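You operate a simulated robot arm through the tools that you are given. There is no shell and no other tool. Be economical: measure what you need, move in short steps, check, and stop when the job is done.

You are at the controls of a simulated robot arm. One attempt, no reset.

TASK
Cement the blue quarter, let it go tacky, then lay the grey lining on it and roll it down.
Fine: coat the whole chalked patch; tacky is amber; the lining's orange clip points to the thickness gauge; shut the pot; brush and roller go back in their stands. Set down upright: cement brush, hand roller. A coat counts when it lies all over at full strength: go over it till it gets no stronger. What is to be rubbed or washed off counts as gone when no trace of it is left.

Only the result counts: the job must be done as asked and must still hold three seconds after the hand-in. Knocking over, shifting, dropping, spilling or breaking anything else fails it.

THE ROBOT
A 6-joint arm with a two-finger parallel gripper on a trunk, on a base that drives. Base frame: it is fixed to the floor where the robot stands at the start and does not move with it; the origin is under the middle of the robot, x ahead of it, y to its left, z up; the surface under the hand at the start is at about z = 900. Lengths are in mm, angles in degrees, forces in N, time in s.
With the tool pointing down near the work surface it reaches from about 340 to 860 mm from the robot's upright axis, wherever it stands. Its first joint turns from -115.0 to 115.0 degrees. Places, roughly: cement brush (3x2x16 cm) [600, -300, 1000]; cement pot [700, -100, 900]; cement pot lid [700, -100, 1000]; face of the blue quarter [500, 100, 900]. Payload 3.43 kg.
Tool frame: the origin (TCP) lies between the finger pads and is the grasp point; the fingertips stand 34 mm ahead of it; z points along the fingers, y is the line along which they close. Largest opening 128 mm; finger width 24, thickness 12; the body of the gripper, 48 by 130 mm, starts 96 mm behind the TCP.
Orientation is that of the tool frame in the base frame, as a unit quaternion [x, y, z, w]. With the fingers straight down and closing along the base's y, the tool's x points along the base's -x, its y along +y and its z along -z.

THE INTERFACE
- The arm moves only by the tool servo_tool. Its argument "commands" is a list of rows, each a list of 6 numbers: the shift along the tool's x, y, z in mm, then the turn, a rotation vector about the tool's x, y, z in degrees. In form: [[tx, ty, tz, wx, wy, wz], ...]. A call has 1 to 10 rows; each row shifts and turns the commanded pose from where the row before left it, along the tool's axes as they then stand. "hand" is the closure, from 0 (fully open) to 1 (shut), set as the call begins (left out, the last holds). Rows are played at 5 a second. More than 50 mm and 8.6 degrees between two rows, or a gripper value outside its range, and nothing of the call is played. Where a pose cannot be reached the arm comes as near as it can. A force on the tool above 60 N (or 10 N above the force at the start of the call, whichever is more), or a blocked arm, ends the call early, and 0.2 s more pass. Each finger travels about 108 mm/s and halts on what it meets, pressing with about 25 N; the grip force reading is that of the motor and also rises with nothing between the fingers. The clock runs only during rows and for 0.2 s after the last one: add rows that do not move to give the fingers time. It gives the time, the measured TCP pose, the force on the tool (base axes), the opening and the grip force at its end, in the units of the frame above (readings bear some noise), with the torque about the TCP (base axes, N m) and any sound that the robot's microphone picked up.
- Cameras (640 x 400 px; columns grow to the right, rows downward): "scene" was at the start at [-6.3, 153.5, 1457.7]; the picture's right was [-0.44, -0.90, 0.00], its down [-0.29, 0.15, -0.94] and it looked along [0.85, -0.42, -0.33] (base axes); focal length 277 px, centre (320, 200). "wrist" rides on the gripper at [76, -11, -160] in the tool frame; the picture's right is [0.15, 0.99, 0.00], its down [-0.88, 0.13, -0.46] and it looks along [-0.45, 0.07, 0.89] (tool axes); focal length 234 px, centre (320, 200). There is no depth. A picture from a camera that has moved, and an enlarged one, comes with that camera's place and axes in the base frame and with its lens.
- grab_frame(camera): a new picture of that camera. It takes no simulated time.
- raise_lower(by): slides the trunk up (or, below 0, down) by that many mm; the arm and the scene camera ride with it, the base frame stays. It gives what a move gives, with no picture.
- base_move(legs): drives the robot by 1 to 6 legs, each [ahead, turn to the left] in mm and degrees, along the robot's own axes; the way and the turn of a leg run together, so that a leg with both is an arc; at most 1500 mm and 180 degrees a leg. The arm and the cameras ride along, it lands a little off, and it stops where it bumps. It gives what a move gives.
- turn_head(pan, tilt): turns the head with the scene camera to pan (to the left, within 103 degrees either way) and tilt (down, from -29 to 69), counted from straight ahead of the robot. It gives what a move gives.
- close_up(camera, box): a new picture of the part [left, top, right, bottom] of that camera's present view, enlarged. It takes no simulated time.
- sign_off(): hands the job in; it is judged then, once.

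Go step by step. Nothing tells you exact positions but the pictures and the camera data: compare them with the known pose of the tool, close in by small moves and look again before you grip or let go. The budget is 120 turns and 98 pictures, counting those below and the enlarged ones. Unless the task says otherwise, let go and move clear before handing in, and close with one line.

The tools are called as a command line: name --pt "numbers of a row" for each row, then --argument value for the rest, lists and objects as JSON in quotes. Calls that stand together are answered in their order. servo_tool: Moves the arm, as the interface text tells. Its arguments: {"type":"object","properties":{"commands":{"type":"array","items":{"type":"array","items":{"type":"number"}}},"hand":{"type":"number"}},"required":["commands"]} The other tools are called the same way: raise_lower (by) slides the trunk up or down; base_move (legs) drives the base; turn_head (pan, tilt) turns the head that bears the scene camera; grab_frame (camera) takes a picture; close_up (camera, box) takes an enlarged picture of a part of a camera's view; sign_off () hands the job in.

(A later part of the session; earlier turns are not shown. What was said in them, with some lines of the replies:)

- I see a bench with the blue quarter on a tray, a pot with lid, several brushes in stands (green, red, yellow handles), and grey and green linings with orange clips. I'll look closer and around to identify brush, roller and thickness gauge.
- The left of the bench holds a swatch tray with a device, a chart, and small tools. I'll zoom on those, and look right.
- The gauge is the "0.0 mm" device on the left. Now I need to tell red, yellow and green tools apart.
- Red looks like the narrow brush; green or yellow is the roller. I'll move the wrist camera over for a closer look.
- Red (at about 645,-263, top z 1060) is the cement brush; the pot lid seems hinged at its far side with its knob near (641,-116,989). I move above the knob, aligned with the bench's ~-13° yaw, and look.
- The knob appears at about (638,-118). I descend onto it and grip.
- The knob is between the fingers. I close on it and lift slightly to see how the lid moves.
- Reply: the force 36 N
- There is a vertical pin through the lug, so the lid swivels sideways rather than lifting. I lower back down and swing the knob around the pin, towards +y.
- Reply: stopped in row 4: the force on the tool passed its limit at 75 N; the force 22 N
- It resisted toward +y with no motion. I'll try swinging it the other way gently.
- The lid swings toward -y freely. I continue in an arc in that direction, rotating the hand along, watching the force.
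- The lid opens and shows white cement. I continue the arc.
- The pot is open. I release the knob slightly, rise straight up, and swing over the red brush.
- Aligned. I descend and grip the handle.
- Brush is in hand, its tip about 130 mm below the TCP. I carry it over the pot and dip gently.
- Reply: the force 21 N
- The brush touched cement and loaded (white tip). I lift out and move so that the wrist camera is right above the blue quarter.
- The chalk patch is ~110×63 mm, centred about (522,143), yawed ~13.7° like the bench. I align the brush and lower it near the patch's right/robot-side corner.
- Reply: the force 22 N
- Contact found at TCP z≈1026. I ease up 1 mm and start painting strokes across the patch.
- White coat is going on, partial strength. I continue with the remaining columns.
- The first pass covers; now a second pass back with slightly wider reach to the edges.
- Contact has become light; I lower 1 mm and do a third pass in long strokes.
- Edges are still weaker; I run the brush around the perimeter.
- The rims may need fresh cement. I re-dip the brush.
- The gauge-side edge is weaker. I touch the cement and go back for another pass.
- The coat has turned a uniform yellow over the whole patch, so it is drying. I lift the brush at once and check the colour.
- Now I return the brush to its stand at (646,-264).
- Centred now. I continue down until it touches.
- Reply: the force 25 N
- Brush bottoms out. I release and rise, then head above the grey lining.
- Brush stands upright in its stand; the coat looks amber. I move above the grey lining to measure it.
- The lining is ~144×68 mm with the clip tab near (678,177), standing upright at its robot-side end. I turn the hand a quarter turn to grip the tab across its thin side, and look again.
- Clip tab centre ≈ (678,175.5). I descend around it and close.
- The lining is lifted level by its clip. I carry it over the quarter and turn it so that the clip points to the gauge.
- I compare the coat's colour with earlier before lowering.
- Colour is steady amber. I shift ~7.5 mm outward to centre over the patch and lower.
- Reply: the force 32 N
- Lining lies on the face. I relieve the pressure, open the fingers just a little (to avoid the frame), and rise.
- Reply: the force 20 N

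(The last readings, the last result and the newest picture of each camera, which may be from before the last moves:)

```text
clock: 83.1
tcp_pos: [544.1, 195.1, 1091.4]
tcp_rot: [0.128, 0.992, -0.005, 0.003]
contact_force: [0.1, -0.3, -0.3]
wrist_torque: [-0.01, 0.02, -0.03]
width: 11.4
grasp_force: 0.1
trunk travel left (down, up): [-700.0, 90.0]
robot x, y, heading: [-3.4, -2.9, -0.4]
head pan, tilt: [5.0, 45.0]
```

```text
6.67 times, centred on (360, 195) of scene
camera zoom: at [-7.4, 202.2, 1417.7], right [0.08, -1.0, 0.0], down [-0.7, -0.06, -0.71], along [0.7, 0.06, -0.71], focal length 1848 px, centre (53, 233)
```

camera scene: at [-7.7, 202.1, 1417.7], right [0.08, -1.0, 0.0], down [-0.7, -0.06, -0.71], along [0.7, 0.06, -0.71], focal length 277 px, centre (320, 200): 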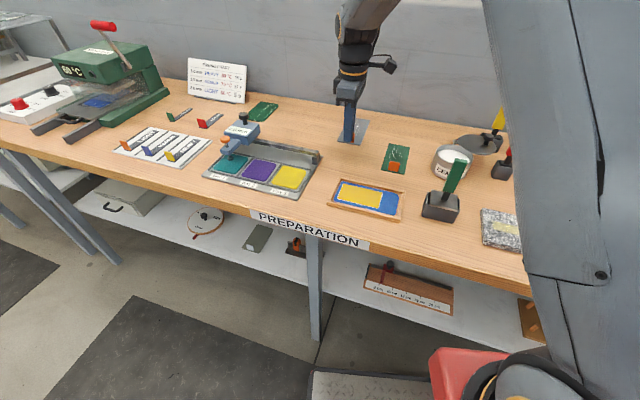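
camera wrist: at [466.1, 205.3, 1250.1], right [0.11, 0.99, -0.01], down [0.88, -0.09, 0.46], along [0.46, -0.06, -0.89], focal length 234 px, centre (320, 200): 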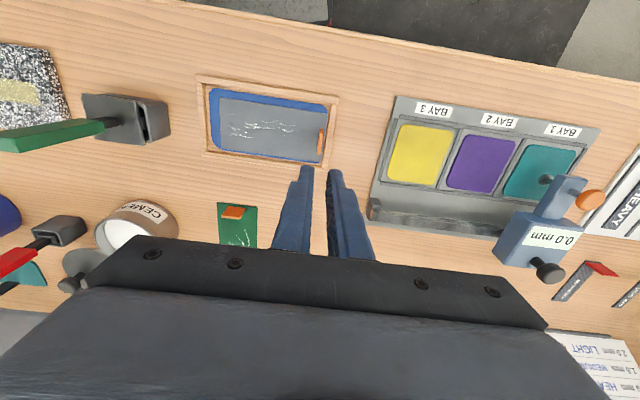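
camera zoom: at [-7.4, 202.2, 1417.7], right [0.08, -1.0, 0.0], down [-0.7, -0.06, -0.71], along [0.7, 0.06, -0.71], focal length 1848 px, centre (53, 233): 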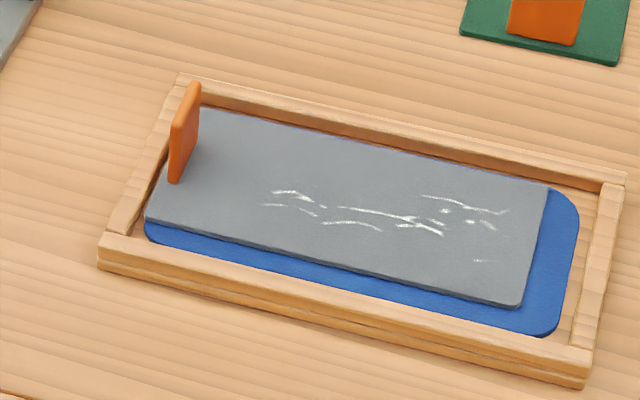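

Lining lies flat, clip toward the gauge. Now I go above the green-handled tool (handle top ≈ (486,-64,1056)), presumably the hand roller.

servo_tool --pt "0 0 -40 0 0 -1" --pt "0 0 -40 0 0 0" --pt "-1.6 -44.2 0 0 0 0" --pt "-1.6 -44.2 0 0 0 0" --pt "-1.6 -44.2 0 0 0 0" --pt "-1.6 -44.2 0 0 0 0" --pt "-1.6 -44.2 0 0 0 0" --pt "-1.6 -44.2 0 0 0 0" --pt "0 0 0 0 0 0" --hand 0.6

grab_frame --camera "wrist"

```text
clock: 85.1
tcp_pos: [491.8, -62.3, 1174.6]
tcp_rot: [0.12, 0.993, -0.005, 0.003]
contact_force: [-0.2, 0.2, 0.1]
wrist_torque: [-0.01, 0.01, -0.02]
width: 51.1
grasp_force: 0.1
trunk travel left (down, up): [-700.0, 90.0]
robot x, y, heading: [-0.6, 0.4, -0.2]
head pan, tilt: [5.0, 45.0]
```

```text
29 pictures are left
camera wrist: at [413.2, -55.5, 1333.1], right [0.09, 1.0, -0.01], down [0.88, -0.08, 0.46], along [0.46, -0.05, -0.89], focal length 234 px, centre (320, 200)
```

wrist: 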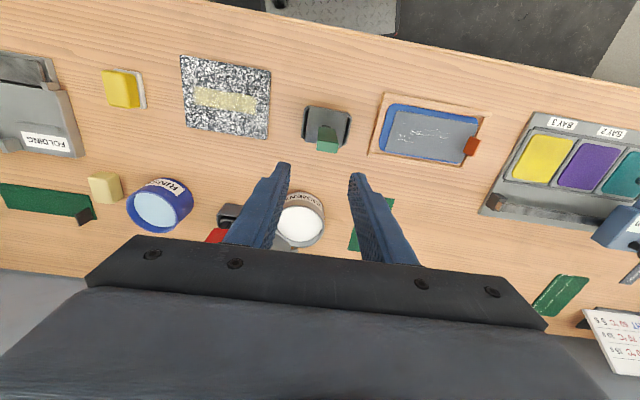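

servo_tool --pt "9.3 7.3 35 0 0 0" --pt "0 0 37 0 0 0" --pt "0 0 0 0 0 0"

close_up --camera "wrist" --box '[220, 60, 440, 240]'

```text
clock: 85.9
tcp_pos: [482.4, -55.3, 1100.7]
tcp_rot: [0.12, 0.993, -0.005, 0.003]
contact_force: [-0.6, 0.9, 0.1]
wrist_torque: [0.03, 0.02, 0.0]
width: 51.3
grasp_force: 0.0
trunk travel left (down, up): [-700.0, 90.0]
robot x, y, heading: [-0.6, -0.7, -0.3]
head pan, tilt: [5.0, 45.0]
```

```text
2.22 times, centred on (330, 150) of wrist
camera zoom: at [404.1, -47.1, 1259.8], right [0.09, 1.0, -0.01], down [0.88, -0.08, 0.46], along [0.46, -0.05, -0.89], focal length 520 px, centre (298, 311)
```

zoom: 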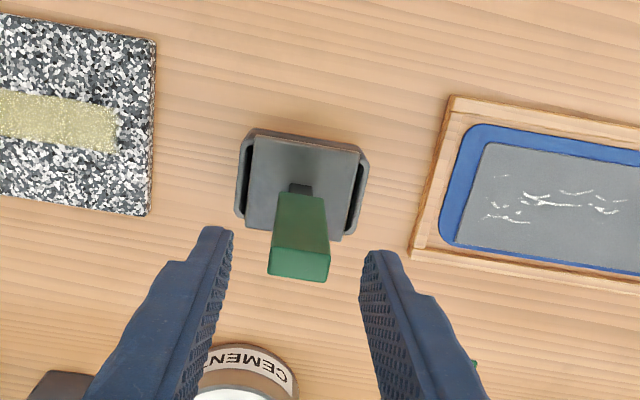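

servo_tool --pt "-2.2 2.4 25 0 0 0" --pt "0 0 25 0 0 0" --pt "0 0 18 0 0 0" --pt "0 0 0 0 0 0"

servo_tool --pt "0 0 0 0 0 0" --pt "0 0 0 0 0 0" --pt "0 0 0 0 0 0" --hand 1

servo_tool --pt "0 0 -30 0 0 0" --pt "0 0 -35 0 0 0" --pt "0 0 -35 0 0 0" --pt "0 0 0 0 0 0"

close_up --camera "scene" --box '[390, 110, 500, 230]'

```text
clock: 86.9
tcp_pos: [486.5, -56.3, 1033.3]
tcp_rot: [0.12, 0.993, -0.005, 0.003]
contact_force: [-0.5, -0.9, -0.2]
wrist_torque: [0.02, 0.01, 0.03]
width: 51.1
grasp_force: 0.1
trunk travel left (down, up): [-700.0, 90.0]
robot x, y, heading: [2.1, -0.9, -0.5]
head pan, tilt: [5.0, 45.0]
```

```text
clock: 87.7
tcp_pos: [485.8, -54.4, 1034.3]
tcp_rot: [0.119, 0.993, -0.005, 0.002]
contact_force: [0.5, 0.3, -0.3]
wrist_torque: [0.02, -0.02, 0.0]
width: 24.8
grasp_force: 24.6
trunk travel left (down, up): [-700.0, 90.0]
robot x, y, heading: [2.0, -1.2, -0.2]
head pan, tilt: [5.0, 45.0]
```

```text
clock: 88.7
tcp_pos: [487.2, -51.5, 1133.6]
tcp_rot: [0.12, 0.993, -0.004, 0.003]
contact_force: [0.2, 0.6, -1.2]
wrist_torque: [0.0, -0.01, 0.02]
width: 24.5
grasp_force: 24.5
trunk travel left (down, up): [-700.0, 90.0]
robot x, y, heading: [0.7, 2.9, -0.2]
head pan, tilt: [5.0, 45.0]
```

```text
3.33 times, centred on (445, 170) of scene
camera zoom: at [-7.7, 202.0, 1417.7], right [0.08, -1.0, 0.0], down [-0.7, -0.06, -0.71], along [0.7, 0.06, -0.71], focal length 924 px, centre (-97, 300)
```

zoom: 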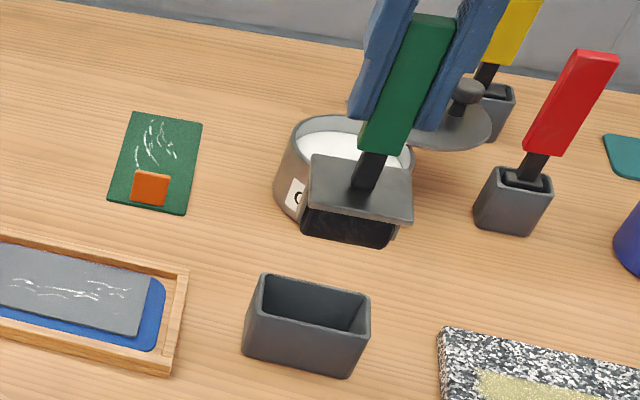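

It is the roller (black roller under a cap). I carry it above the lining next to the clip and lower to contact.

servo_tool --pt "2.4 44 0 0 0 0" --pt "2.4 44 0 0 0 0" --pt "2.4 44 0 0 0 0" --pt "2.4 44 0 0 0 0" --pt "2.4 42 0 0 0 0" --pt "0 0 30 0 0 0" --pt "0 0 30 0 0 0" --pt "0 0 0 0 0 0"

grab_frame --camera "wrist"

close_up --camera "scene" --box '[310, 150, 420, 230]'

```text
clock: 90.5
tcp_pos: [529.6, 161.0, 1071.6]
tcp_rot: [0.121, 0.993, -0.005, 0.003]
contact_force: [0.3, -0.1, -2.8]
wrist_torque: [-0.04, -0.01, -0.03]
width: 24.8
grasp_force: 25.0
trunk travel left (down, up): [-700.0, 90.0]
robot x, y, heading: [2.6, -2.6, -0.4]
head pan, tilt: [5.0, 45.0]
```

```text
26 pictures are left
camera wrist: at [450.2, 169.2, 1230.9], right [0.09, 1.0, -0.01], down [0.88, -0.08, 0.46], along [0.46, -0.05, -0.89], focal length 234 px, centre (320, 200)
```

wrist: 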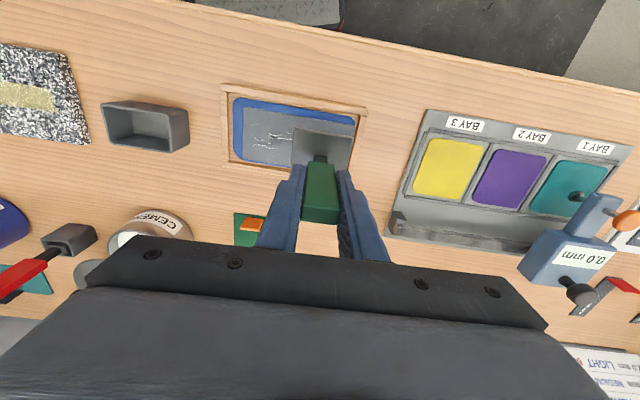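

```text
5.00 times, centred on (365, 190) of scene
camera zoom: at [-7.6, 202.1, 1417.7], right [0.08, -1.0, 0.0], down [-0.7, -0.06, -0.71], along [0.7, 0.06, -0.71], focal length 1386 px, centre (95, 250)
```

zoom: 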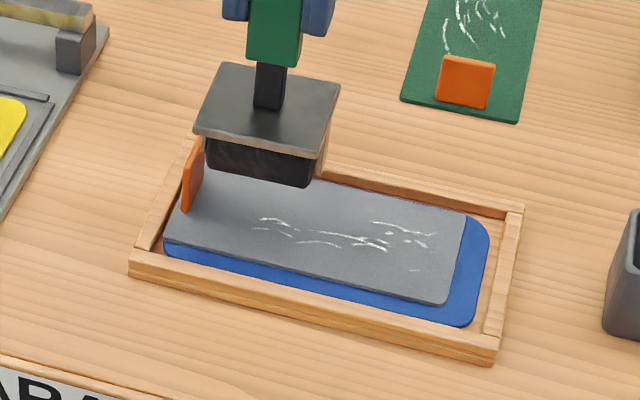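

The cap would touch the clip; I shift away 8 mm and lower to contact.

servo_tool --pt "0 -8 0 0 0 0" --pt "0 0 15 0 0 0" --pt "0 0 10 0 0 0" --pt "0 0 4 0 0 0" --pt "0 0 0 0 0 0"

servo_tool --pt "0 0 3 0 0 0" --pt "0 0 0 0 0 0"

servo_tool --pt "0 0 2.5 0 0 0" --pt "0 0 0 0 0 0"

close_up --camera "scene" --box '[320, 165, 400, 225]'

```text
clock: 91.7
tcp_pos: [524.9, 152.9, 1042.3]
tcp_rot: [0.12, 0.993, -0.005, 0.003]
contact_force: [-0.1, -0.5, -2.2]
wrist_torque: [-0.03, 0.03, 0.01]
width: 24.8
grasp_force: 24.9
trunk travel left (down, up): [-700.0, 90.0]
robot x, y, heading: [-2.4, 0.2, -0.6]
head pan, tilt: [5.0, 45.0]
```

```text
clock: 92.3
tcp_pos: [526.0, 152.2, 1039.8]
tcp_rot: [0.12, 0.993, -0.004, 0.003]
contact_force: [1.2, 0.0, -1.6]
wrist_torque: [-0.04, 0.01, -0.01]
width: 24.6
grasp_force: 25.0
trunk travel left (down, up): [-700.0, 90.0]
robot x, y, heading: [-0.4, -0.7, -0.2]
head pan, tilt: [5.0, 45.0]
```

```text
clock: 92.9
tcp_pos: [524.9, 151.9, 1036.8]
tcp_rot: [0.12, 0.993, -0.004, 0.003]
contact_force: [-0.2, -0.4, 2.4]
wrist_torque: [0.08, -0.02, 0.01]
width: 24.9
grasp_force: 25.3
trunk travel left (down, up): [-700.0, 90.0]
robot x, y, heading: [0.7, 3.2, -0.1]
head pan, tilt: [5.0, 45.0]
```

```text
6.67 times, centred on (360, 195) of scene
camera zoom: at [-7.8, 202.0, 1417.7], right [0.08, -1.0, 0.0], down [-0.7, -0.06, -0.71], along [0.7, 0.06, -0.71], focal length 1848 px, centre (53, 233)
```

zoom: 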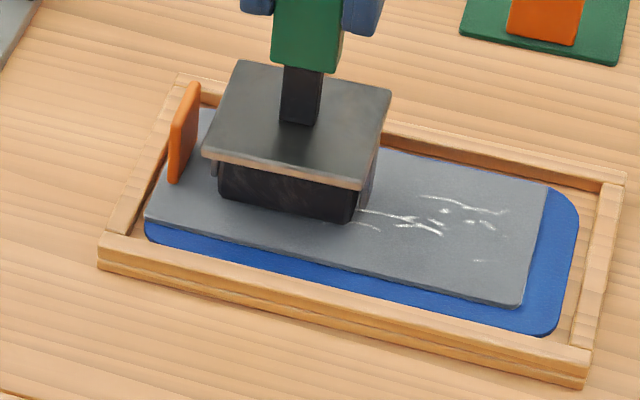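

Contact at z≈1037. I press a bit more, move 8 mm nearer the clip (room remains), and roll across.

servo_tool --pt "0 8 0 0 0 0" --pt "0 0 1.5 0 0 0" --pt "-13 0 0 0 0 0" --pt "-13 0 0 0 0 0" --pt "13 0 0 0 0 0" --pt "13 0 0 0 0 0" --pt "13 0 0 0 0 0" --pt "13 0 0 0 0 0"

close_up --camera "scene" --box '[320, 165, 400, 225]'

```text
clock: 94.7
tcp_pos: [500.1, 167.2, 1034.4]
tcp_rot: [0.119, 0.993, -0.004, 0.003]
contact_force: [-1.0, -2.3, 16.7]
wrist_torque: [-0.08, 0.21, 0.0]
width: 24.8
grasp_force: 25.2
trunk travel left (down, up): [-700.0, 90.0]
robot x, y, heading: [-1.5, -2.1, -0.4]
head pan, tilt: [5.0, 45.0]
```

```text
6.67 times, centred on (360, 195) of scene
camera zoom: at [-8.2, 201.7, 1417.7], right [0.08, -1.0, 0.0], down [-0.7, -0.06, -0.71], along [0.7, 0.06, -0.71], focal length 1848 px, centre (53, 233)
```

zoom: 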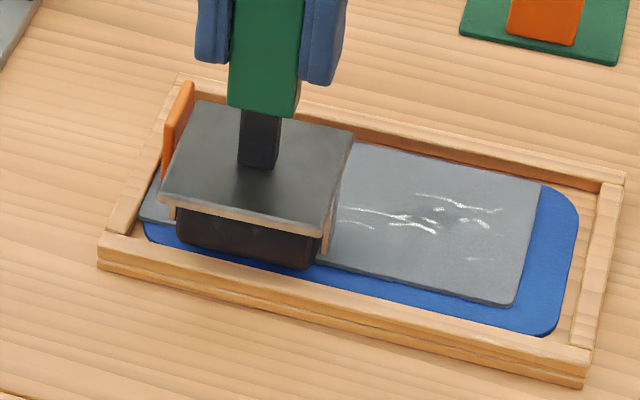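

The lining crept ~3 mm when I slid sideways; from now on I lift between columns and only roll along the rolling direction.

servo_tool --pt "-13 0 0 0 0 0" --pt "-13 0 0 0 0 0" --pt "-13 0 0 0 0 0" --pt "-13 0 0 0 0 0" --pt "0 0 -12 0 0 0" --pt "0 -38 0 0 0 0" --pt "0 0 0 0 0 0"

close_up --camera "scene" --box '[320, 165, 400, 225]'

```text
clock: 96.3
tcp_pos: [542.9, 118.2, 1047.9]
tcp_rot: [0.121, 0.993, -0.005, 0.004]
contact_force: [-0.3, 0.3, -2.6]
wrist_torque: [0.0, 0.03, 0.0]
width: 24.7
grasp_force: 24.6
trunk travel left (down, up): [-700.0, 90.0]
robot x, y, heading: [1.1, 3.2, -0.4]
head pan, tilt: [5.0, 45.0]
```

```text
6.67 times, centred on (360, 195) of scene
camera zoom: at [-7.7, 202.0, 1417.7], right [0.08, -1.0, 0.0], down [-0.7, -0.06, -0.71], along [0.7, 0.06, -0.71], focal length 1848 px, centre (53, 233)
```

zoom: 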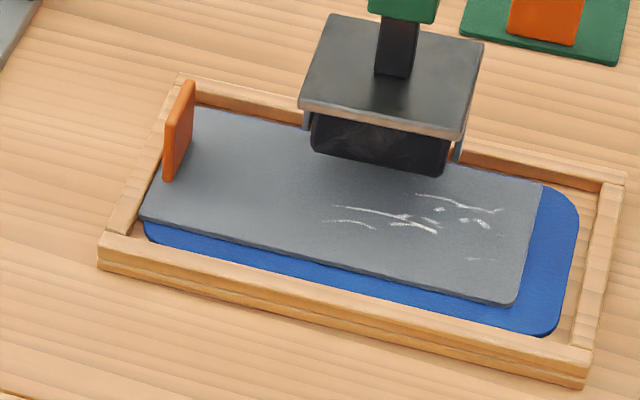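

The white creases vanish where rolled. I roll the next column.

servo_tool --pt "0 0 10 0 0 0" --pt "0 0 2 0 0 0" --pt "13 0 0 0 0 0" --pt "13 0 0 0 0 0" --pt "13 0 0 0 0 0" --pt "13 0 0 0 0 0" --pt "0 0 0 0 0 0"

servo_tool --pt "-13 0 0 0 0 0" --pt "-13 0 0 0 0 0" --pt "-13 0 0 0 0 0" --pt "-13 0 0 0 0 0" --pt "0 0 -12 0 0 0" --pt "0 -38 0 0 0 0" --pt "0 0 0 0 0 0"

servo_tool --pt "0 0 10 0 0 0" --pt "0 0 2 0 0 0" --pt "13 0 0 0 0 0" --pt "13 0 0 0 0 0" --pt "13 0 0 0 0 0" --pt "13 0 0 0 0 0" --pt "0 0 0 0 0 0"

servo_tool --pt "-13 0 0 0 0 0" --pt "-13 0 0 0 0 0" --pt "-13 0 0 0 0 0" --pt "-13 0 0 0 0 0" --pt "0 0 -35 0 0 0" --pt "0 0 -40 0 0 0" --pt "0 0 0 0 0 0"

close_up --camera "scene" --box '[320, 165, 400, 225]'

```text
clock: 97.9
tcp_pos: [491.2, 130.5, 1035.6]
tcp_rot: [0.12, 0.993, -0.004, 0.003]
contact_force: [-0.1, -0.6, 3.9]
wrist_torque: [0.18, 0.0, -0.01]
width: 24.5
grasp_force: 24.7
trunk travel left (down, up): [-700.0, 90.0]
robot x, y, heading: [1.0, 1.8, -0.1]
head pan, tilt: [5.0, 45.0]
```

```text
clock: 99.5
tcp_pos: [534.8, 79.8, 1045.5]
tcp_rot: [0.12, 0.993, -0.006, 0.004]
contact_force: [-0.6, -0.2, -2.8]
wrist_torque: [-0.02, 0.0, 0.03]
width: 24.5
grasp_force: 25.3
trunk travel left (down, up): [-700.0, 90.0]
robot x, y, heading: [0.2, -1.9, -0.4]
head pan, tilt: [5.0, 45.0]
```

```text
clock: 101.1
tcp_pos: [483.8, 93.2, 1034.6]
tcp_rot: [0.12, 0.993, -0.004, 0.004]
contact_force: [-0.4, -0.5, 2.0]
wrist_torque: [0.03, -0.02, -0.01]
width: 25.0
grasp_force: 24.8
trunk travel left (down, up): [-700.0, 90.0]
robot x, y, heading: [1.9, -1.6, -0.3]
head pan, tilt: [5.0, 45.0]
```

```text
clock: 102.7
tcp_pos: [534.4, 83.9, 1110.8]
tcp_rot: [0.12, 0.993, -0.005, 0.003]
contact_force: [0.0, 0.6, -1.9]
wrist_torque: [0.03, -0.01, 0.04]
width: 24.8
grasp_force: 24.3
trunk travel left (down, up): [-700.0, 90.0]
robot x, y, heading: [2.1, -1.2, -0.2]
head pan, tilt: [5.0, 45.0]
```

```text
6.67 times, centred on (360, 195) of scene
camera zoom: at [-7.6, 202.0, 1417.7], right [0.08, -1.0, 0.0], down [-0.7, -0.06, -0.71], along [0.7, 0.06, -0.71], focal length 1848 px, centre (53, 233)
```

zoom: 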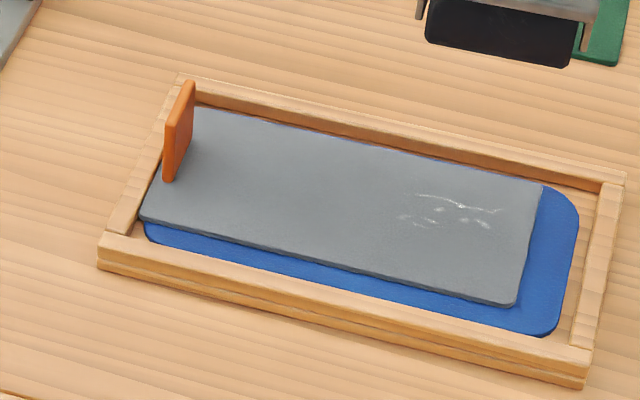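

Faint creases remain near the right end because pressure was low. I roll again, pressing harder.

servo_tool --pt "0 5 40 0 0 0" --pt "0 0 35 0 0 0" --pt "0 0 2 0 0 0" --pt "13 0 0 0 0 0" --pt "13 0 0 0 0 0" --pt "13 0 0 0 0 0" --pt "13 0 0 0 0 0"

servo_tool --pt "-13 0 0 0 0 0" --pt "-13 0 0 0 0 0" --pt "-13 0 0 0 0 0" --pt "-13 0 0 0 0 0" --pt "13 0 0 0 0 0" --pt "13 0 0 0 0 0" --pt "13 0 0 0 0 0" --pt "13 0 0 0 0 0" --pt "0 0 0 0 0 0"

servo_tool --pt "-13 0 0 0 0 0" --pt "-13 0 0 0 0 0" --pt "-13 0 0 0 0 0" --pt "-13 0 0 0 0 0" --pt "0 0 -35 0 0 0" --pt "0 0 -40 0 0 0" --pt "0 0 0 0 0 0"

close_up --camera "scene" --box '[320, 165, 400, 225]'

```text
clock: 104.3
tcp_pos: [485.9, 97.8, 1035.1]
tcp_rot: [0.121, 0.993, -0.004, 0.004]
contact_force: [-1.4, -3.7, 19.6]
wrist_torque: [0.02, 0.06, 0.02]
width: 24.8
grasp_force: 25.1
trunk travel left (down, up): [-700.0, 90.0]
robot x, y, heading: [-4.1, -2.7, -0.1]
head pan, tilt: [5.0, 45.0]
```

```text
clock: 106.3
tcp_pos: [484.1, 98.8, 1032.9]
tcp_rot: [0.12, 0.993, -0.004, 0.004]
contact_force: [-0.5, -0.1, 9.8]
wrist_torque: [0.16, 0.04, -0.02]
width: 24.8
grasp_force: 24.6
trunk travel left (down, up): [-700.0, 90.0]
robot x, y, heading: [2.2, -0.5, -0.2]
head pan, tilt: [5.0, 45.0]
```

```text
clock: 107.9
tcp_pos: [533.4, 86.7, 1109.3]
tcp_rot: [0.12, 0.993, -0.005, 0.002]
contact_force: [0.7, 0.2, -1.4]
wrist_torque: [-0.01, -0.04, -0.02]
width: 24.8
grasp_force: 24.6
trunk travel left (down, up): [-700.0, 90.0]
robot x, y, heading: [-0.8, 1.1, -0.3]
head pan, tilt: [5.0, 45.0]
```

```text
6.67 times, centred on (360, 195) of scene
camera zoom: at [-7.7, 201.9, 1417.7], right [0.08, -1.0, 0.0], down [-0.7, -0.06, -0.71], along [0.7, 0.06, -0.71], focal length 1848 px, centre (53, 233)
```

zoom: 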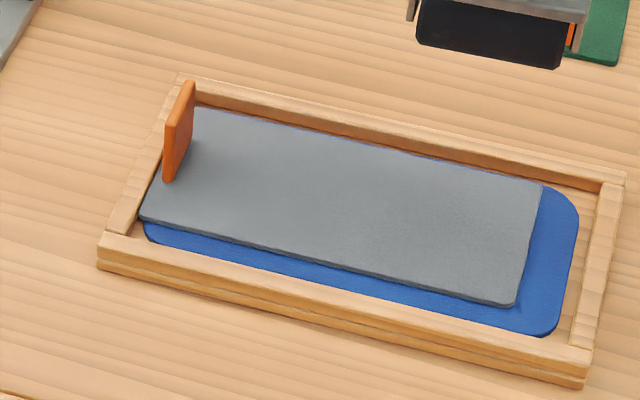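

All creases are gone. I take the roller back above its stand.

servo_tool --pt "0 0 -20 0 0 0" --pt "3.05 -37.2 0 0 0 0" --pt "3.05 -37.2 0 0 0 0" --pt "3.05 -37.2 0 0 0 0" --pt "3.05 -37.2 0 0 0 0" --pt "0 0 0 0 0 0" --pt "0 0 30 0 0 0" --pt "0 0 0 0 0 0"

close_up --camera "wrist" --box '[220, 80, 420, 220]'

close_up --camera "scene" --box '[390, 140, 500, 240]'

```text
clock: 109.7
tcp_pos: [488.7, -55.5, 1099.9]
tcp_rot: [0.12, 0.993, -0.005, 0.003]
contact_force: [0.7, -0.3, -2.6]
wrist_torque: [-0.01, 0.0, -0.02]
width: 24.7
grasp_force: 24.6
trunk travel left (down, up): [-700.0, 90.0]
robot x, y, heading: [-3.1, 1.0, -0.6]
head pan, tilt: [5.0, 45.0]
```

```text
2.86 times, centred on (320, 150) of wrist
camera zoom: at [410.3, -47.1, 1258.5], right [0.09, 1.0, -0.01], down [0.88, -0.08, 0.46], along [0.46, -0.05, -0.89], focal length 669 px, centre (320, 343)
```

zoom: 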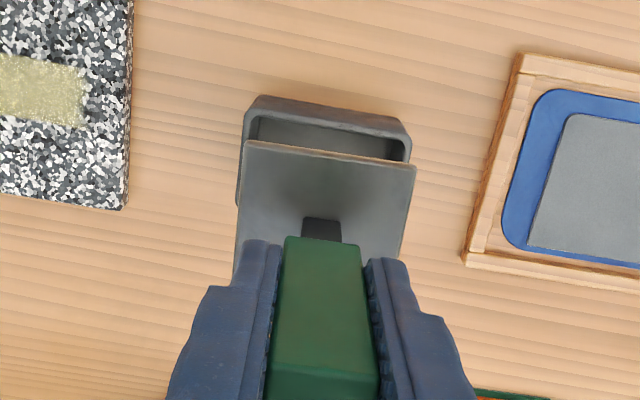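

```text
4.00 times, centred on (445, 190) of scene
camera zoom: at [-7.7, 201.9, 1417.7], right [0.08, -1.0, 0.0], down [-0.7, -0.06, -0.71], along [0.7, 0.06, -0.71], focal length 1108 px, centre (-180, 240)
```

zoom: 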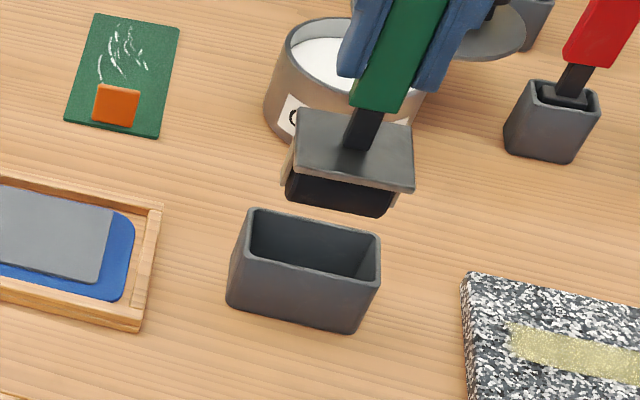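

servo_tool --pt "2.1 0.5 15 0 0 0" --pt "0 0 13 0 0 0" --pt "0 0 0 0 0 0"

close_up --camera "scene" --box '[390, 140, 500, 240]'

close_up --camera "wrist" --box '[220, 80, 420, 220]'

```text
clock: 110.5
tcp_pos: [487.7, -52.6, 1071.9]
tcp_rot: [0.12, 0.993, -0.005, 0.003]
contact_force: [0.4, -0.1, -2.4]
wrist_torque: [0.02, 0.0, 0.02]
width: 24.9
grasp_force: 25.0
trunk travel left (down, up): [-700.0, 90.0]
robot x, y, heading: [0.6, 0.9, -0.5]
head pan, tilt: [5.0, 45.0]
```

```text
4.00 times, centred on (445, 190) of scene
camera zoom: at [-7.7, 201.9, 1417.7], right [0.08, -1.0, 0.0], down [-0.7, -0.06, -0.71], along [0.7, 0.06, -0.71], focal length 1108 px, centre (-180, 240)
```

zoom: 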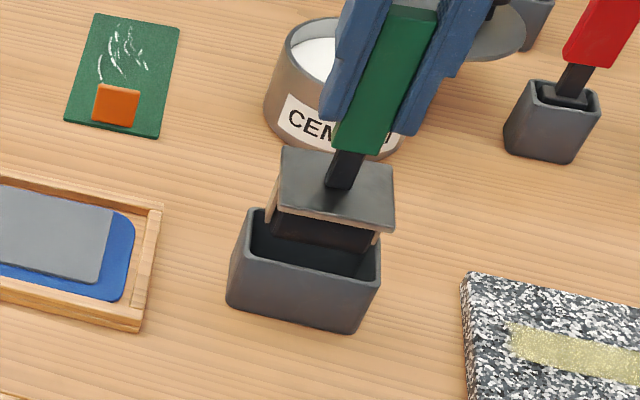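

```text
2.86 times, centred on (320, 150) of wrist
camera zoom: at [408.8, -46.1, 1230.6], right [0.09, 1.0, -0.01], down [0.88, -0.08, 0.46], along [0.46, -0.05, -0.89], focal length 669 px, centre (320, 343)
```

zoom: 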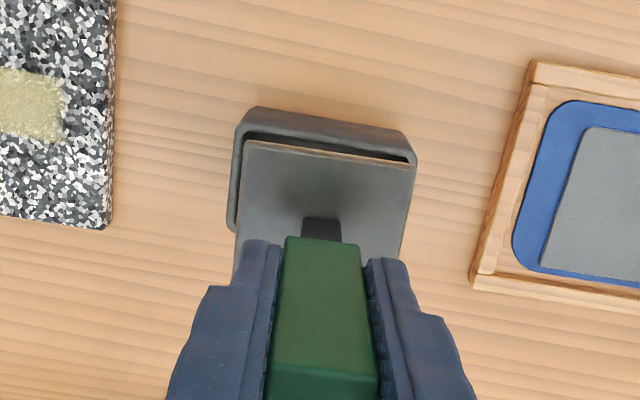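

servo_tool --pt "2 -1.2 8 0 0 0" --pt "0 0 6 0 0 0" --pt "0 0 0 0 0 0"

close_up --camera "scene" --box '[400, 160, 480, 230]'

```text
clock: 111.3
tcp_pos: [484.8, -54.5, 1058.1]
tcp_rot: [0.12, 0.993, -0.006, 0.002]
contact_force: [-1.3, 0.5, -2.9]
wrist_torque: [0.0, 0.01, -0.03]
width: 24.7
grasp_force: 25.1
trunk travel left (down, up): [-700.0, 90.0]
robot x, y, heading: [0.1, 1.8, 0.0]
head pan, tilt: [5.0, 45.0]
```

```text
5.71 times, centred on (440, 195) of scene
camera zoom: at [-7.7, 201.9, 1417.7], right [0.08, -1.0, 0.0], down [-0.7, -0.06, -0.71], along [0.7, 0.06, -0.71], focal length 1584 px, centre (-366, 229)
```

zoom: 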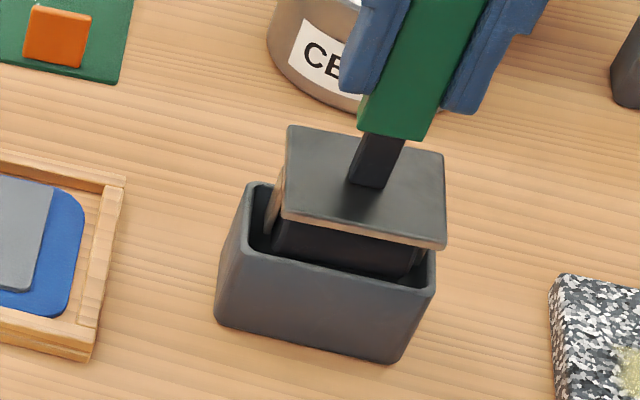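

It is entering the stand. I continue down in small steps until it rests.

servo_tool --pt "0 0 6 0 0 0" --pt "0 0 6 0 0 0" --pt "0 0 4 0 0 0" --pt "0 0 0 0 0 0"

servo_tool --pt "0 0 4 0 0 0" --pt "0 0 3 0 0 0" --pt "0 0 0 0 0 0"

servo_tool --pt "0 0 3 0 0 0" --pt "0 0 0 0 0 0"

close_up --camera "scene" --box '[400, 160, 480, 230]'

```text
clock: 112.3
tcp_pos: [484.3, -55.2, 1042.1]
tcp_rot: [0.121, 0.993, -0.005, 0.003]
contact_force: [-1.0, 0.1, -2.0]
wrist_torque: [-0.03, 0.0, 0.03]
width: 24.7
grasp_force: 25.0
trunk travel left (down, up): [-700.0, 90.0]
robot x, y, heading: [-1.2, 1.6, -0.4]
head pan, tilt: [5.0, 45.0]
```

```text
clock: 113.1
tcp_pos: [484.1, -53.7, 1034.9]
tcp_rot: [0.12, 0.993, -0.005, 0.003]
contact_force: [0.3, 0.0, -3.0]
wrist_torque: [0.04, 0.0, 0.01]
width: 24.5
grasp_force: 25.1
trunk travel left (down, up): [-700.0, 90.0]
robot x, y, heading: [1.9, 1.9, -0.2]
head pan, tilt: [5.0, 45.0]
```

```text
clock: 113.7
tcp_pos: [484.6, -55.1, 1032.1]
tcp_rot: [0.12, 0.993, -0.006, 0.004]
contact_force: [-1.1, -0.5, -1.8]
wrist_torque: [0.0, -0.01, -0.01]
width: 24.5
grasp_force: 25.2
trunk travel left (down, up): [-700.0, 90.0]
robot x, y, heading: [4.0, -0.4, -0.2]
head pan, tilt: [5.0, 45.0]
```

```text
5.71 times, centred on (440, 195) of scene
camera zoom: at [-7.7, 201.9, 1417.7], right [0.08, -1.0, 0.0], down [-0.7, -0.06, -0.71], along [0.7, 0.06, -0.71], focal length 1584 px, centre (-366, 229)
```

zoom: 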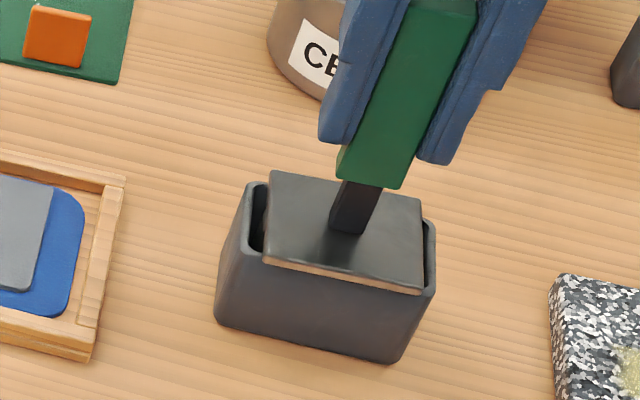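

servo_tool --pt "0 0 2 0 0 0" --pt "0 0 0 0 0 0"

servo_tool --pt "0 0 2 0 0 0" --pt "0 0 0 0 0 0"

servo_tool --pt "0 0 2 0 0 0" --pt "0 0 0 0 0 0"

```text
clock: 114.3
tcp_pos: [483.9, -54.8, 1029.5]
tcp_rot: [0.12, 0.993, -0.004, 0.003]
contact_force: [-0.7, 0.7, 9.4]
wrist_torque: [0.44, 0.21, 0.04]
width: 24.8
grasp_force: 24.8
trunk travel left (down, up): [-700.0, 90.0]
robot x, y, heading: [-3.0, -3.1, -0.2]
head pan, tilt: [5.0, 45.0]
```

```text
clock: 114.9
tcp_pos: [485.0, -55.3, 1028.2]
tcp_rot: [0.121, 0.993, -0.004, 0.005]
contact_force: [1.6, 2.3, 19.1]
wrist_torque: [0.85, -0.32, -0.01]
width: 24.7
grasp_force: 25.1
trunk travel left (down, up): [-700.0, 90.0]
robot x, y, heading: [4.3, -3.3, -0.1]
head pan, tilt: [5.0, 45.0]
```

```text
clock: 115.5
tcp_pos: [484.5, -55.9, 1026.1]
tcp_rot: [0.12, 0.993, -0.004, 0.004]
contact_force: [2.8, 1.5, 20.0]
wrist_torque: [0.85, -0.29, -0.06]
width: 24.7
grasp_force: 25.4
trunk travel left (down, up): [-700.0, 90.0]
robot x, y, heading: [3.7, 0.5, -0.3]
head pan, tilt: [5.0, 45.0]
```

close_up --camera "scene" --box '[400, 160, 480, 230]'

close_up --camera "wrist" --box '[240, 80, 400, 200]'

```text
5.71 times, centred on (440, 195) of scene
camera zoom: at [-8.1, 202.1, 1417.7], right [0.08, -1.0, 0.0], down [-0.7, -0.06, -0.71], along [0.7, 0.06, -0.71], focal length 1584 px, centre (-366, 229)
```

zoom: 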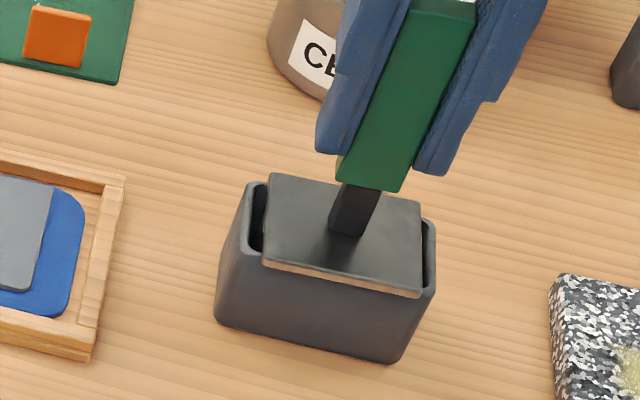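

```text
3.33 times, centred on (320, 140) of wrist
camera zoom: at [405.1, -47.1, 1184.9], right [0.09, 1.0, -0.01], down [0.88, -0.08, 0.46], along [0.46, -0.05, -0.89], focal length 781 px, centre (320, 400)
```

zoom: 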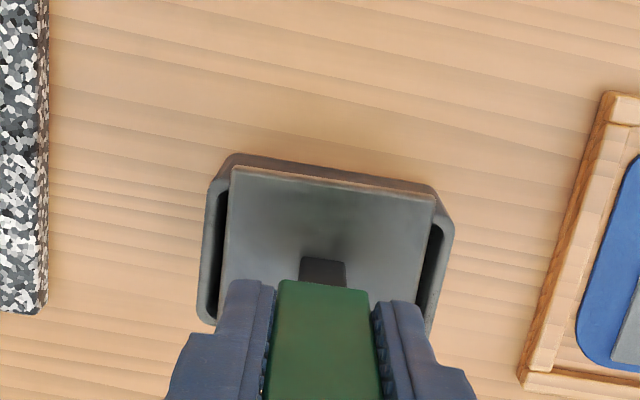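

The roller rests in its stand as it did at the start. I relieve the pressure, release and rise.

servo_tool --pt "0 0 -2 0 0 0" --pt "0 0 0 0 0 0"

servo_tool --pt "0 0 0 0 0 0" --pt "0 0 0 0 0 0" --pt "0 0 -30 0 0 0" --pt "0 0 -40 0 0 0" --pt "0 0 -40 0 0 0" --pt "0 0 -30 0 0 0" --hand 0.6

grab_frame --camera "scene"

```text
clock: 116.1
tcp_pos: [483.1, -54.9, 1027.7]
tcp_rot: [0.12, 0.993, -0.005, 0.002]
contact_force: [-0.7, 0.6, -1.5]
wrist_torque: [0.03, 0.01, 0.02]
width: 24.7
grasp_force: 25.0
trunk travel left (down, up): [-700.0, 90.0]
robot x, y, heading: [-0.7, 0.6, -0.2]
head pan, tilt: [5.0, 45.0]
```

```text
clock: 117.5
tcp_pos: [484.5, -53.3, 1170.2]
tcp_rot: [0.12, 0.993, -0.005, 0.003]
contact_force: [0.3, -0.6, -0.3]
wrist_torque: [0.0, -0.02, 0.01]
width: 51.1
grasp_force: 0.1
trunk travel left (down, up): [-700.0, 90.0]
robot x, y, heading: [-0.8, 0.7, -0.2]
head pan, tilt: [5.0, 45.0]
```

```text
11 pictures are left
camera scene: at [-7.5, 201.9, 1417.7], right [0.08, -1.0, 0.0], down [-0.7, -0.06, -0.71], along [0.7, 0.06, -0.71], focal length 277 px, centre (320, 200)
```

scene: 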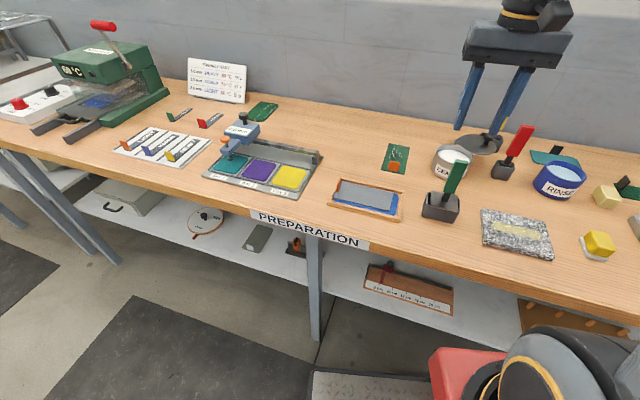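

Roller stands in place. Now I return to the lid knob at about (712,-216) to shut the pot.

servo_tool --pt "-43.3 -17.3 0 0 0 0" --pt "-43.3 -17.3 0 0 0 0" --pt "-43.3 -17.3 0 0 0 0" --pt "-43.3 -17.3 0 0 0 0" --pt "-43.3 -17.3 0 0 0 0" --pt "-43.3 -17.3 0 0 0 0" --pt "0 0 0 0 0 -7.2" --pt "0 0 0 0 0 -7.2" --pt "0 0 0 0 0 -7.2" --pt "0 0 0 0 0 -7.2"

servo_tool --pt "0 0 35 0 0 -7.2" --pt "0 0 35 0 0 0" --pt "0 0 25 0 0 0" --pt "0 0 0 0 0 0"

grab_frame --camera "wrist"

```text
clock: 119.7
tcp_pos: [710.6, -218.0, 1170.7]
tcp_rot: [-0.131, 0.991, -0.005, 0.002]
contact_force: [0.0, -0.5, 1.4]
wrist_torque: [-0.03, -0.01, 0.03]
width: 51.3
grasp_force: 0.0
trunk travel left (down, up): [-700.0, 90.0]
robot x, y, heading: [-0.2, 1.9, 0.0]
head pan, tilt: [5.0, 45.0]
```

```text
clock: 120.7
tcp_pos: [710.9, -216.9, 1073.6]
tcp_rot: [-0.192, 0.981, -0.005, 0.001]
contact_force: [-0.1, -0.8, -0.3]
wrist_torque: [-0.02, -0.04, -0.01]
width: 51.3
grasp_force: 0.1
trunk travel left (down, up): [-700.0, 90.0]
robot x, y, heading: [-3.0, -1.1, -0.4]
head pan, tilt: [5.0, 45.0]
```

```text
10 pictures are left
camera wrist: at [642.1, -255.8, 1233.0], right [-0.51, 0.86, -0.01], down [0.76, 0.46, 0.46], along [0.4, 0.22, -0.89], focal length 234 px, centre (320, 200)
```

wrist: 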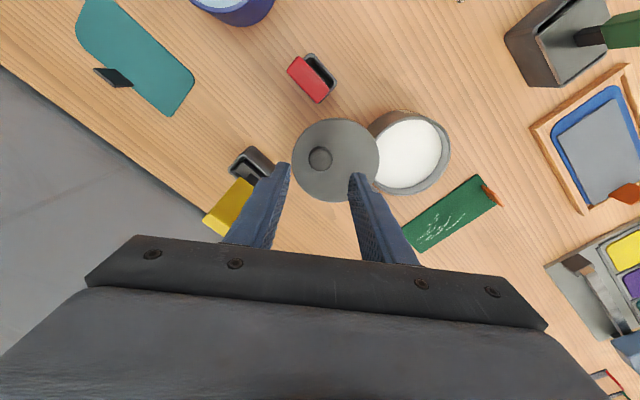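

Knob is aligned. I descend, grip it and swing the lid back.

servo_tool --pt "2 0.5 30 0 0 0" --pt "0 0 25 0 0 0" --pt "0 0 12 0 0 0" --pt "0 0 0 0 0 0"

servo_tool --pt "0 0 0 0 0 0" --pt "0 0 0 0 0 0" --pt "0 0 0 0 0 0" --pt "0 0 0 0 0 0" --hand 1

```text
clock: 121.7
tcp_pos: [708.6, -216.6, 1008.4]
tcp_rot: [-0.193, 0.981, -0.005, 0.002]
contact_force: [-0.2, 0.0, 0.4]
wrist_torque: [0.0, 0.02, 0.02]
width: 51.2
grasp_force: 0.1
trunk travel left (down, up): [-700.0, 90.0]
robot x, y, heading: [2.2, 4.0, -0.2]
head pan, tilt: [5.0, 45.0]
```

```text
clock: 122.7
tcp_pos: [707.9, -216.9, 1008.4]
tcp_rot: [-0.192, 0.981, -0.005, 0.002]
contact_force: [0.6, -2.3, -2.1]
wrist_torque: [-0.07, -0.04, -0.06]
width: 24.8
grasp_force: 44.9
trunk travel left (down, up): [-700.0, 90.0]
robot x, y, heading: [0.6, -2.7, -0.3]
head pan, tilt: [5.0, 45.0]
```

servo_tool --pt "11.4 8.6 0 0 0 4" --pt "10.5 9.75 0 0 0 4" --pt "9.4 10.8 0 0 0 4" --pt "8.2 11.7 0 0 0 4" --pt "0 0 0 0 0 0"

servo_tool --pt "6.9 12.5 0 0 0 4" --pt "5.6 13.2 0 0 0 4" --pt "4.2 13.7 0 0 0 4" --pt "0 0 0 0 0 0"

grab_frame --camera "wrist"

```text
clock: 123.9
tcp_pos: [658.5, -189.4, 1008.5]
tcp_rot: [-0.054, 0.999, -0.005, 0.001]
contact_force: [-20.6, -16.3, 9.5]
wrist_torque: [-0.49, 1.02, 0.08]
width: 24.7
grasp_force: 45.3
trunk travel left (down, up): [-700.0, 90.0]
robot x, y, heading: [-3.8, -3.0, -0.4]
head pan, tilt: [5.0, 45.0]
```

```text
clock: 124.9
tcp_pos: [645.1, -150.5, 1008.3]
tcp_rot: [0.051, 0.999, -0.005, 0.004]
contact_force: [3.5, 3.8, -4.2]
wrist_torque: [0.09, -0.72, 0.35]
width: 24.8
grasp_force: 45.0
trunk travel left (down, up): [-700.0, 90.0]
robot x, y, heading: [-0.9, 1.8, -0.2]
head pan, tilt: [5.0, 45.0]
```

```text
9 pictures are left
camera wrist: at [565.1, -153.4, 1166.7], right [-0.05, 1.0, -0.01], down [0.89, 0.04, 0.46], along [0.46, 0.01, -0.89], focal length 234 px, centre (320, 200)
```

wrist: 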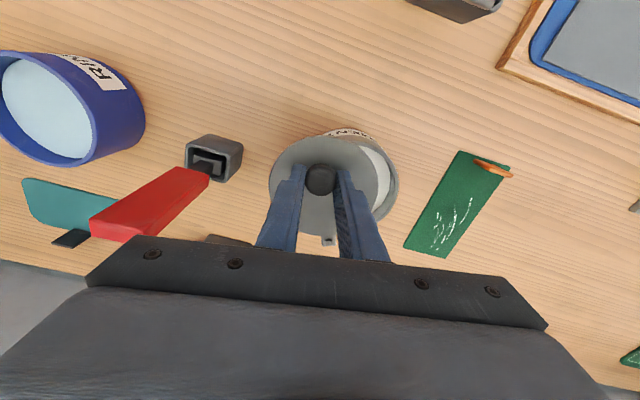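

servo_tool --pt "6.7 15.9 0 0 0 4" --pt "2.1 14.9 0 0 0 4" --pt "0 0 0 0 0 0"

servo_tool --pt "0 2 0 0 0 0" --pt "0 2 0 0 0 0" --pt "0 0 0 0 0 0"

close_up --camera "wrist" --box '[220, 100, 420, 260]'

```text
clock: 125.7
tcp_pos: [641.4, -120.7, 1008.1]
tcp_rot: [0.121, 0.993, -0.005, 0.006]
contact_force: [28.3, -7.3, 4.0]
wrist_torque: [-0.22, -0.75, -0.15]
width: 24.8
grasp_force: 44.8
trunk travel left (down, up): [-700.0, 90.0]
robot x, y, heading: [2.7, -0.2, -0.5]
head pan, tilt: [5.0, 45.0]
```

```text
clock: 126.5
tcp_pos: [643.2, -118.1, 1008.7]
tcp_rot: [0.121, 0.993, -0.004, 0.007]
contact_force: [32.1, -8.0, 9.1]
wrist_torque: [-0.21, -0.63, -0.02]
width: 24.9
grasp_force: 45.3
trunk travel left (down, up): [-700.0, 90.0]
robot x, y, heading: [1.3, 0.2, -0.0]
head pan, tilt: [5.0, 45.0]
```

```text
2.50 times, centred on (320, 180) of wrist
camera zoom: at [563.0, -109.6, 1166.5], right [0.09, 1.0, -0.01], down [0.88, -0.08, 0.47], along [0.46, -0.05, -0.89], focal length 585 px, centre (320, 250)
```

zoom: 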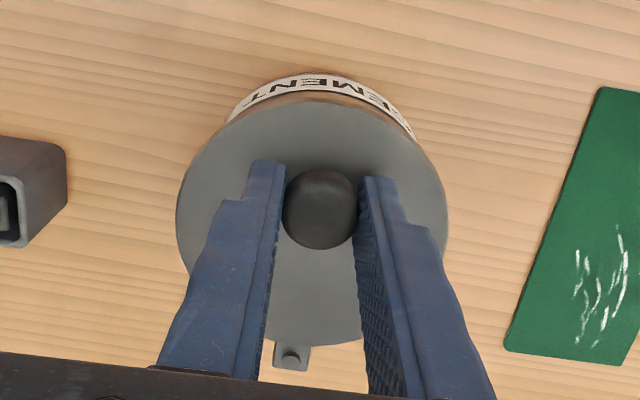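

The lid looks closed. I relieve the radial strain and nudge it to its stop.

servo_tool --pt "-4 0 0 0 0 0" --pt "0 2 0 0 0 0" --pt "0 0 0 0 0 0"

servo_tool --pt "0 2.5 0 0 0 0" --pt "0 0 0 0 0 0"

```text
clock: 127.3
tcp_pos: [642.7, -117.1, 1007.9]
tcp_rot: [0.12, 0.993, -0.005, 0.003]
contact_force: [3.7, -6.8, 21.0]
wrist_torque: [-0.1, 0.4, -0.09]
width: 24.8
grasp_force: 44.9
trunk travel left (down, up): [-700.0, 90.0]
robot x, y, heading: [0.9, -1.2, -0.5]
head pan, tilt: [5.0, 45.0]
```

```text
clock: 127.9
tcp_pos: [642.6, -116.4, 1007.2]
tcp_rot: [0.121, 0.993, -0.005, 0.003]
contact_force: [-8.3, -27.2, 24.3]
wrist_torque: [-0.7, 0.46, -0.25]
width: 24.7
grasp_force: 44.8
trunk travel left (down, up): [-700.0, 90.0]
robot x, y, heading: [0.1, 1.4, -0.5]
head pan, tilt: [5.0, 45.0]
```

At the stop. I relieve, release and rise.

servo_tool --pt "0 -1.5 -1 0 0 0" --pt "0 0 0 0 0 0"

servo_tool --pt "0 0 0 0 0 0" --pt "0 0 0 0 0 0" --pt "0 0 -30 0 0 0" --pt "0 0 -40 0 0 0" --pt "0 0 -40 0 0 0" --pt "0 0 -40 0 0 0" --hand 0.6

grab_frame --camera "wrist"

close_up --camera "scene" --box '[320, 115, 580, 235]'

```text
clock: 128.5
tcp_pos: [642.0, -115.5, 1008.2]
tcp_rot: [0.121, 0.993, -0.004, 0.004]
contact_force: [-12.7, -25.2, 17.4]
wrist_torque: [-0.74, -0.04, 0.16]
width: 24.8
grasp_force: 44.7
trunk travel left (down, up): [-700.0, 90.0]
robot x, y, heading: [2.4, 1.7, -0.5]
head pan, tilt: [5.0, 45.0]
```

```text
clock: 129.9
tcp_pos: [643.6, -112.9, 1156.1]
tcp_rot: [0.121, 0.993, -0.005, 0.003]
contact_force: [-0.3, 0.8, 0.1]
wrist_torque: [-0.01, 0.04, 0.02]
width: 51.2
grasp_force: 0.1
trunk travel left (down, up): [-700.0, 90.0]
robot x, y, heading: [0.1, 0.5, -0.2]
head pan, tilt: [5.0, 45.0]
```

```text
7 pictures are left
camera wrist: at [565.1, -105.5, 1315.7], right [0.09, 1.0, -0.01], down [0.88, -0.08, 0.46], along [0.46, -0.05, -0.89], focal length 234 px, centre (320, 200)
```

wrist: 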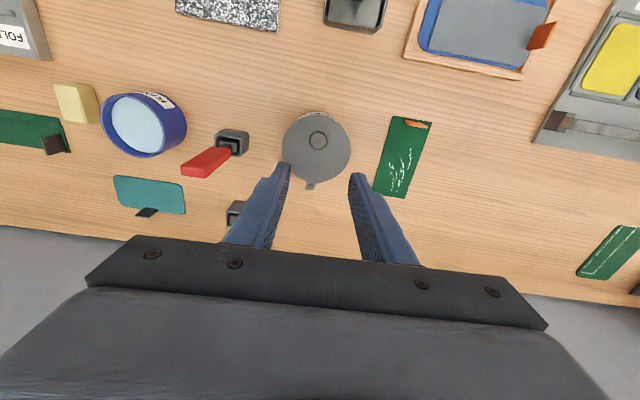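

```text
2.46 times, centred on (450, 175) of scene
camera zoom: at [-7.4, 201.5, 1417.7], right [0.08, -1.0, 0.0], down [-0.7, -0.06, -0.71], along [0.7, 0.06, -0.71], focal length 682 px, centre (0, 262)
```

zoom: 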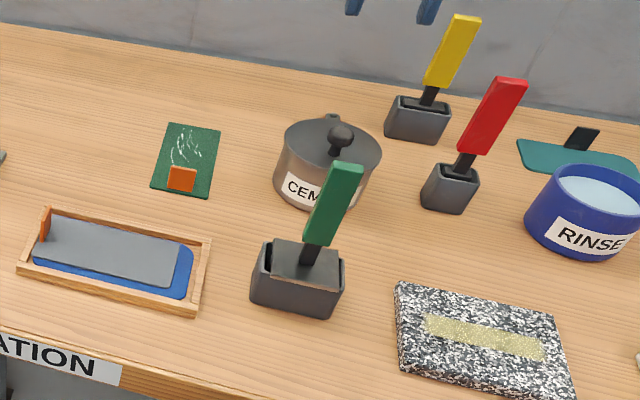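

close_up --camera "scene" --box '[325, 170, 405, 225]'

close_up --camera "wrist" --box '[270, 90, 370, 200]'

```text
7.27 times, centred on (365, 198) of scene
camera zoom: at [-7.4, 201.5, 1417.7], right [0.08, -1.0, 0.0], down [-0.7, -0.06, -0.71], along [0.7, 0.06, -0.71], focal length 2016 px, centre (-7, 218)
```

zoom: 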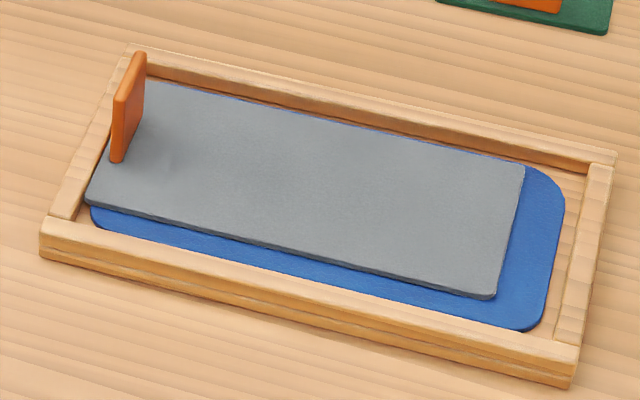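

```text
3.64 times, centred on (320, 145) of wrist
camera zoom: at [565.1, -105.5, 1315.7], right [0.09, 1.0, -0.01], down [0.88, -0.08, 0.46], along [0.46, -0.05, -0.89], focal length 852 px, centre (320, 400)
```

zoom: 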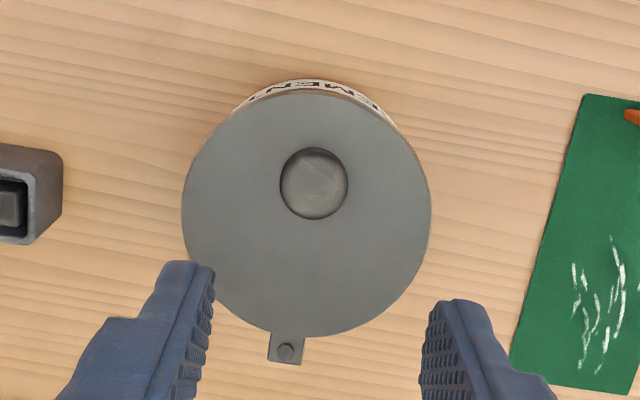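

The lining covers the whole patch, it is smooth with no creases left, and its clip points to the gauge. The pot is shut, both tools stand upright in their stands, and the hand is clear, so I hand in.

sign_off

```text
The job is handed in.
```

I handed the job in with every step done: the blue quarter is cemented, and the grey lining was laid on it while the coat was tacky and rolled until no creases showed. I judged a steady golden colour to be amber and laid it then. The lining crept about 3 mm towards the gauge while I was rolling. It still covers the whole chalked patch, and its clip points to the gauge. The pot is shut, and the brush and roller stand upright in their stands.
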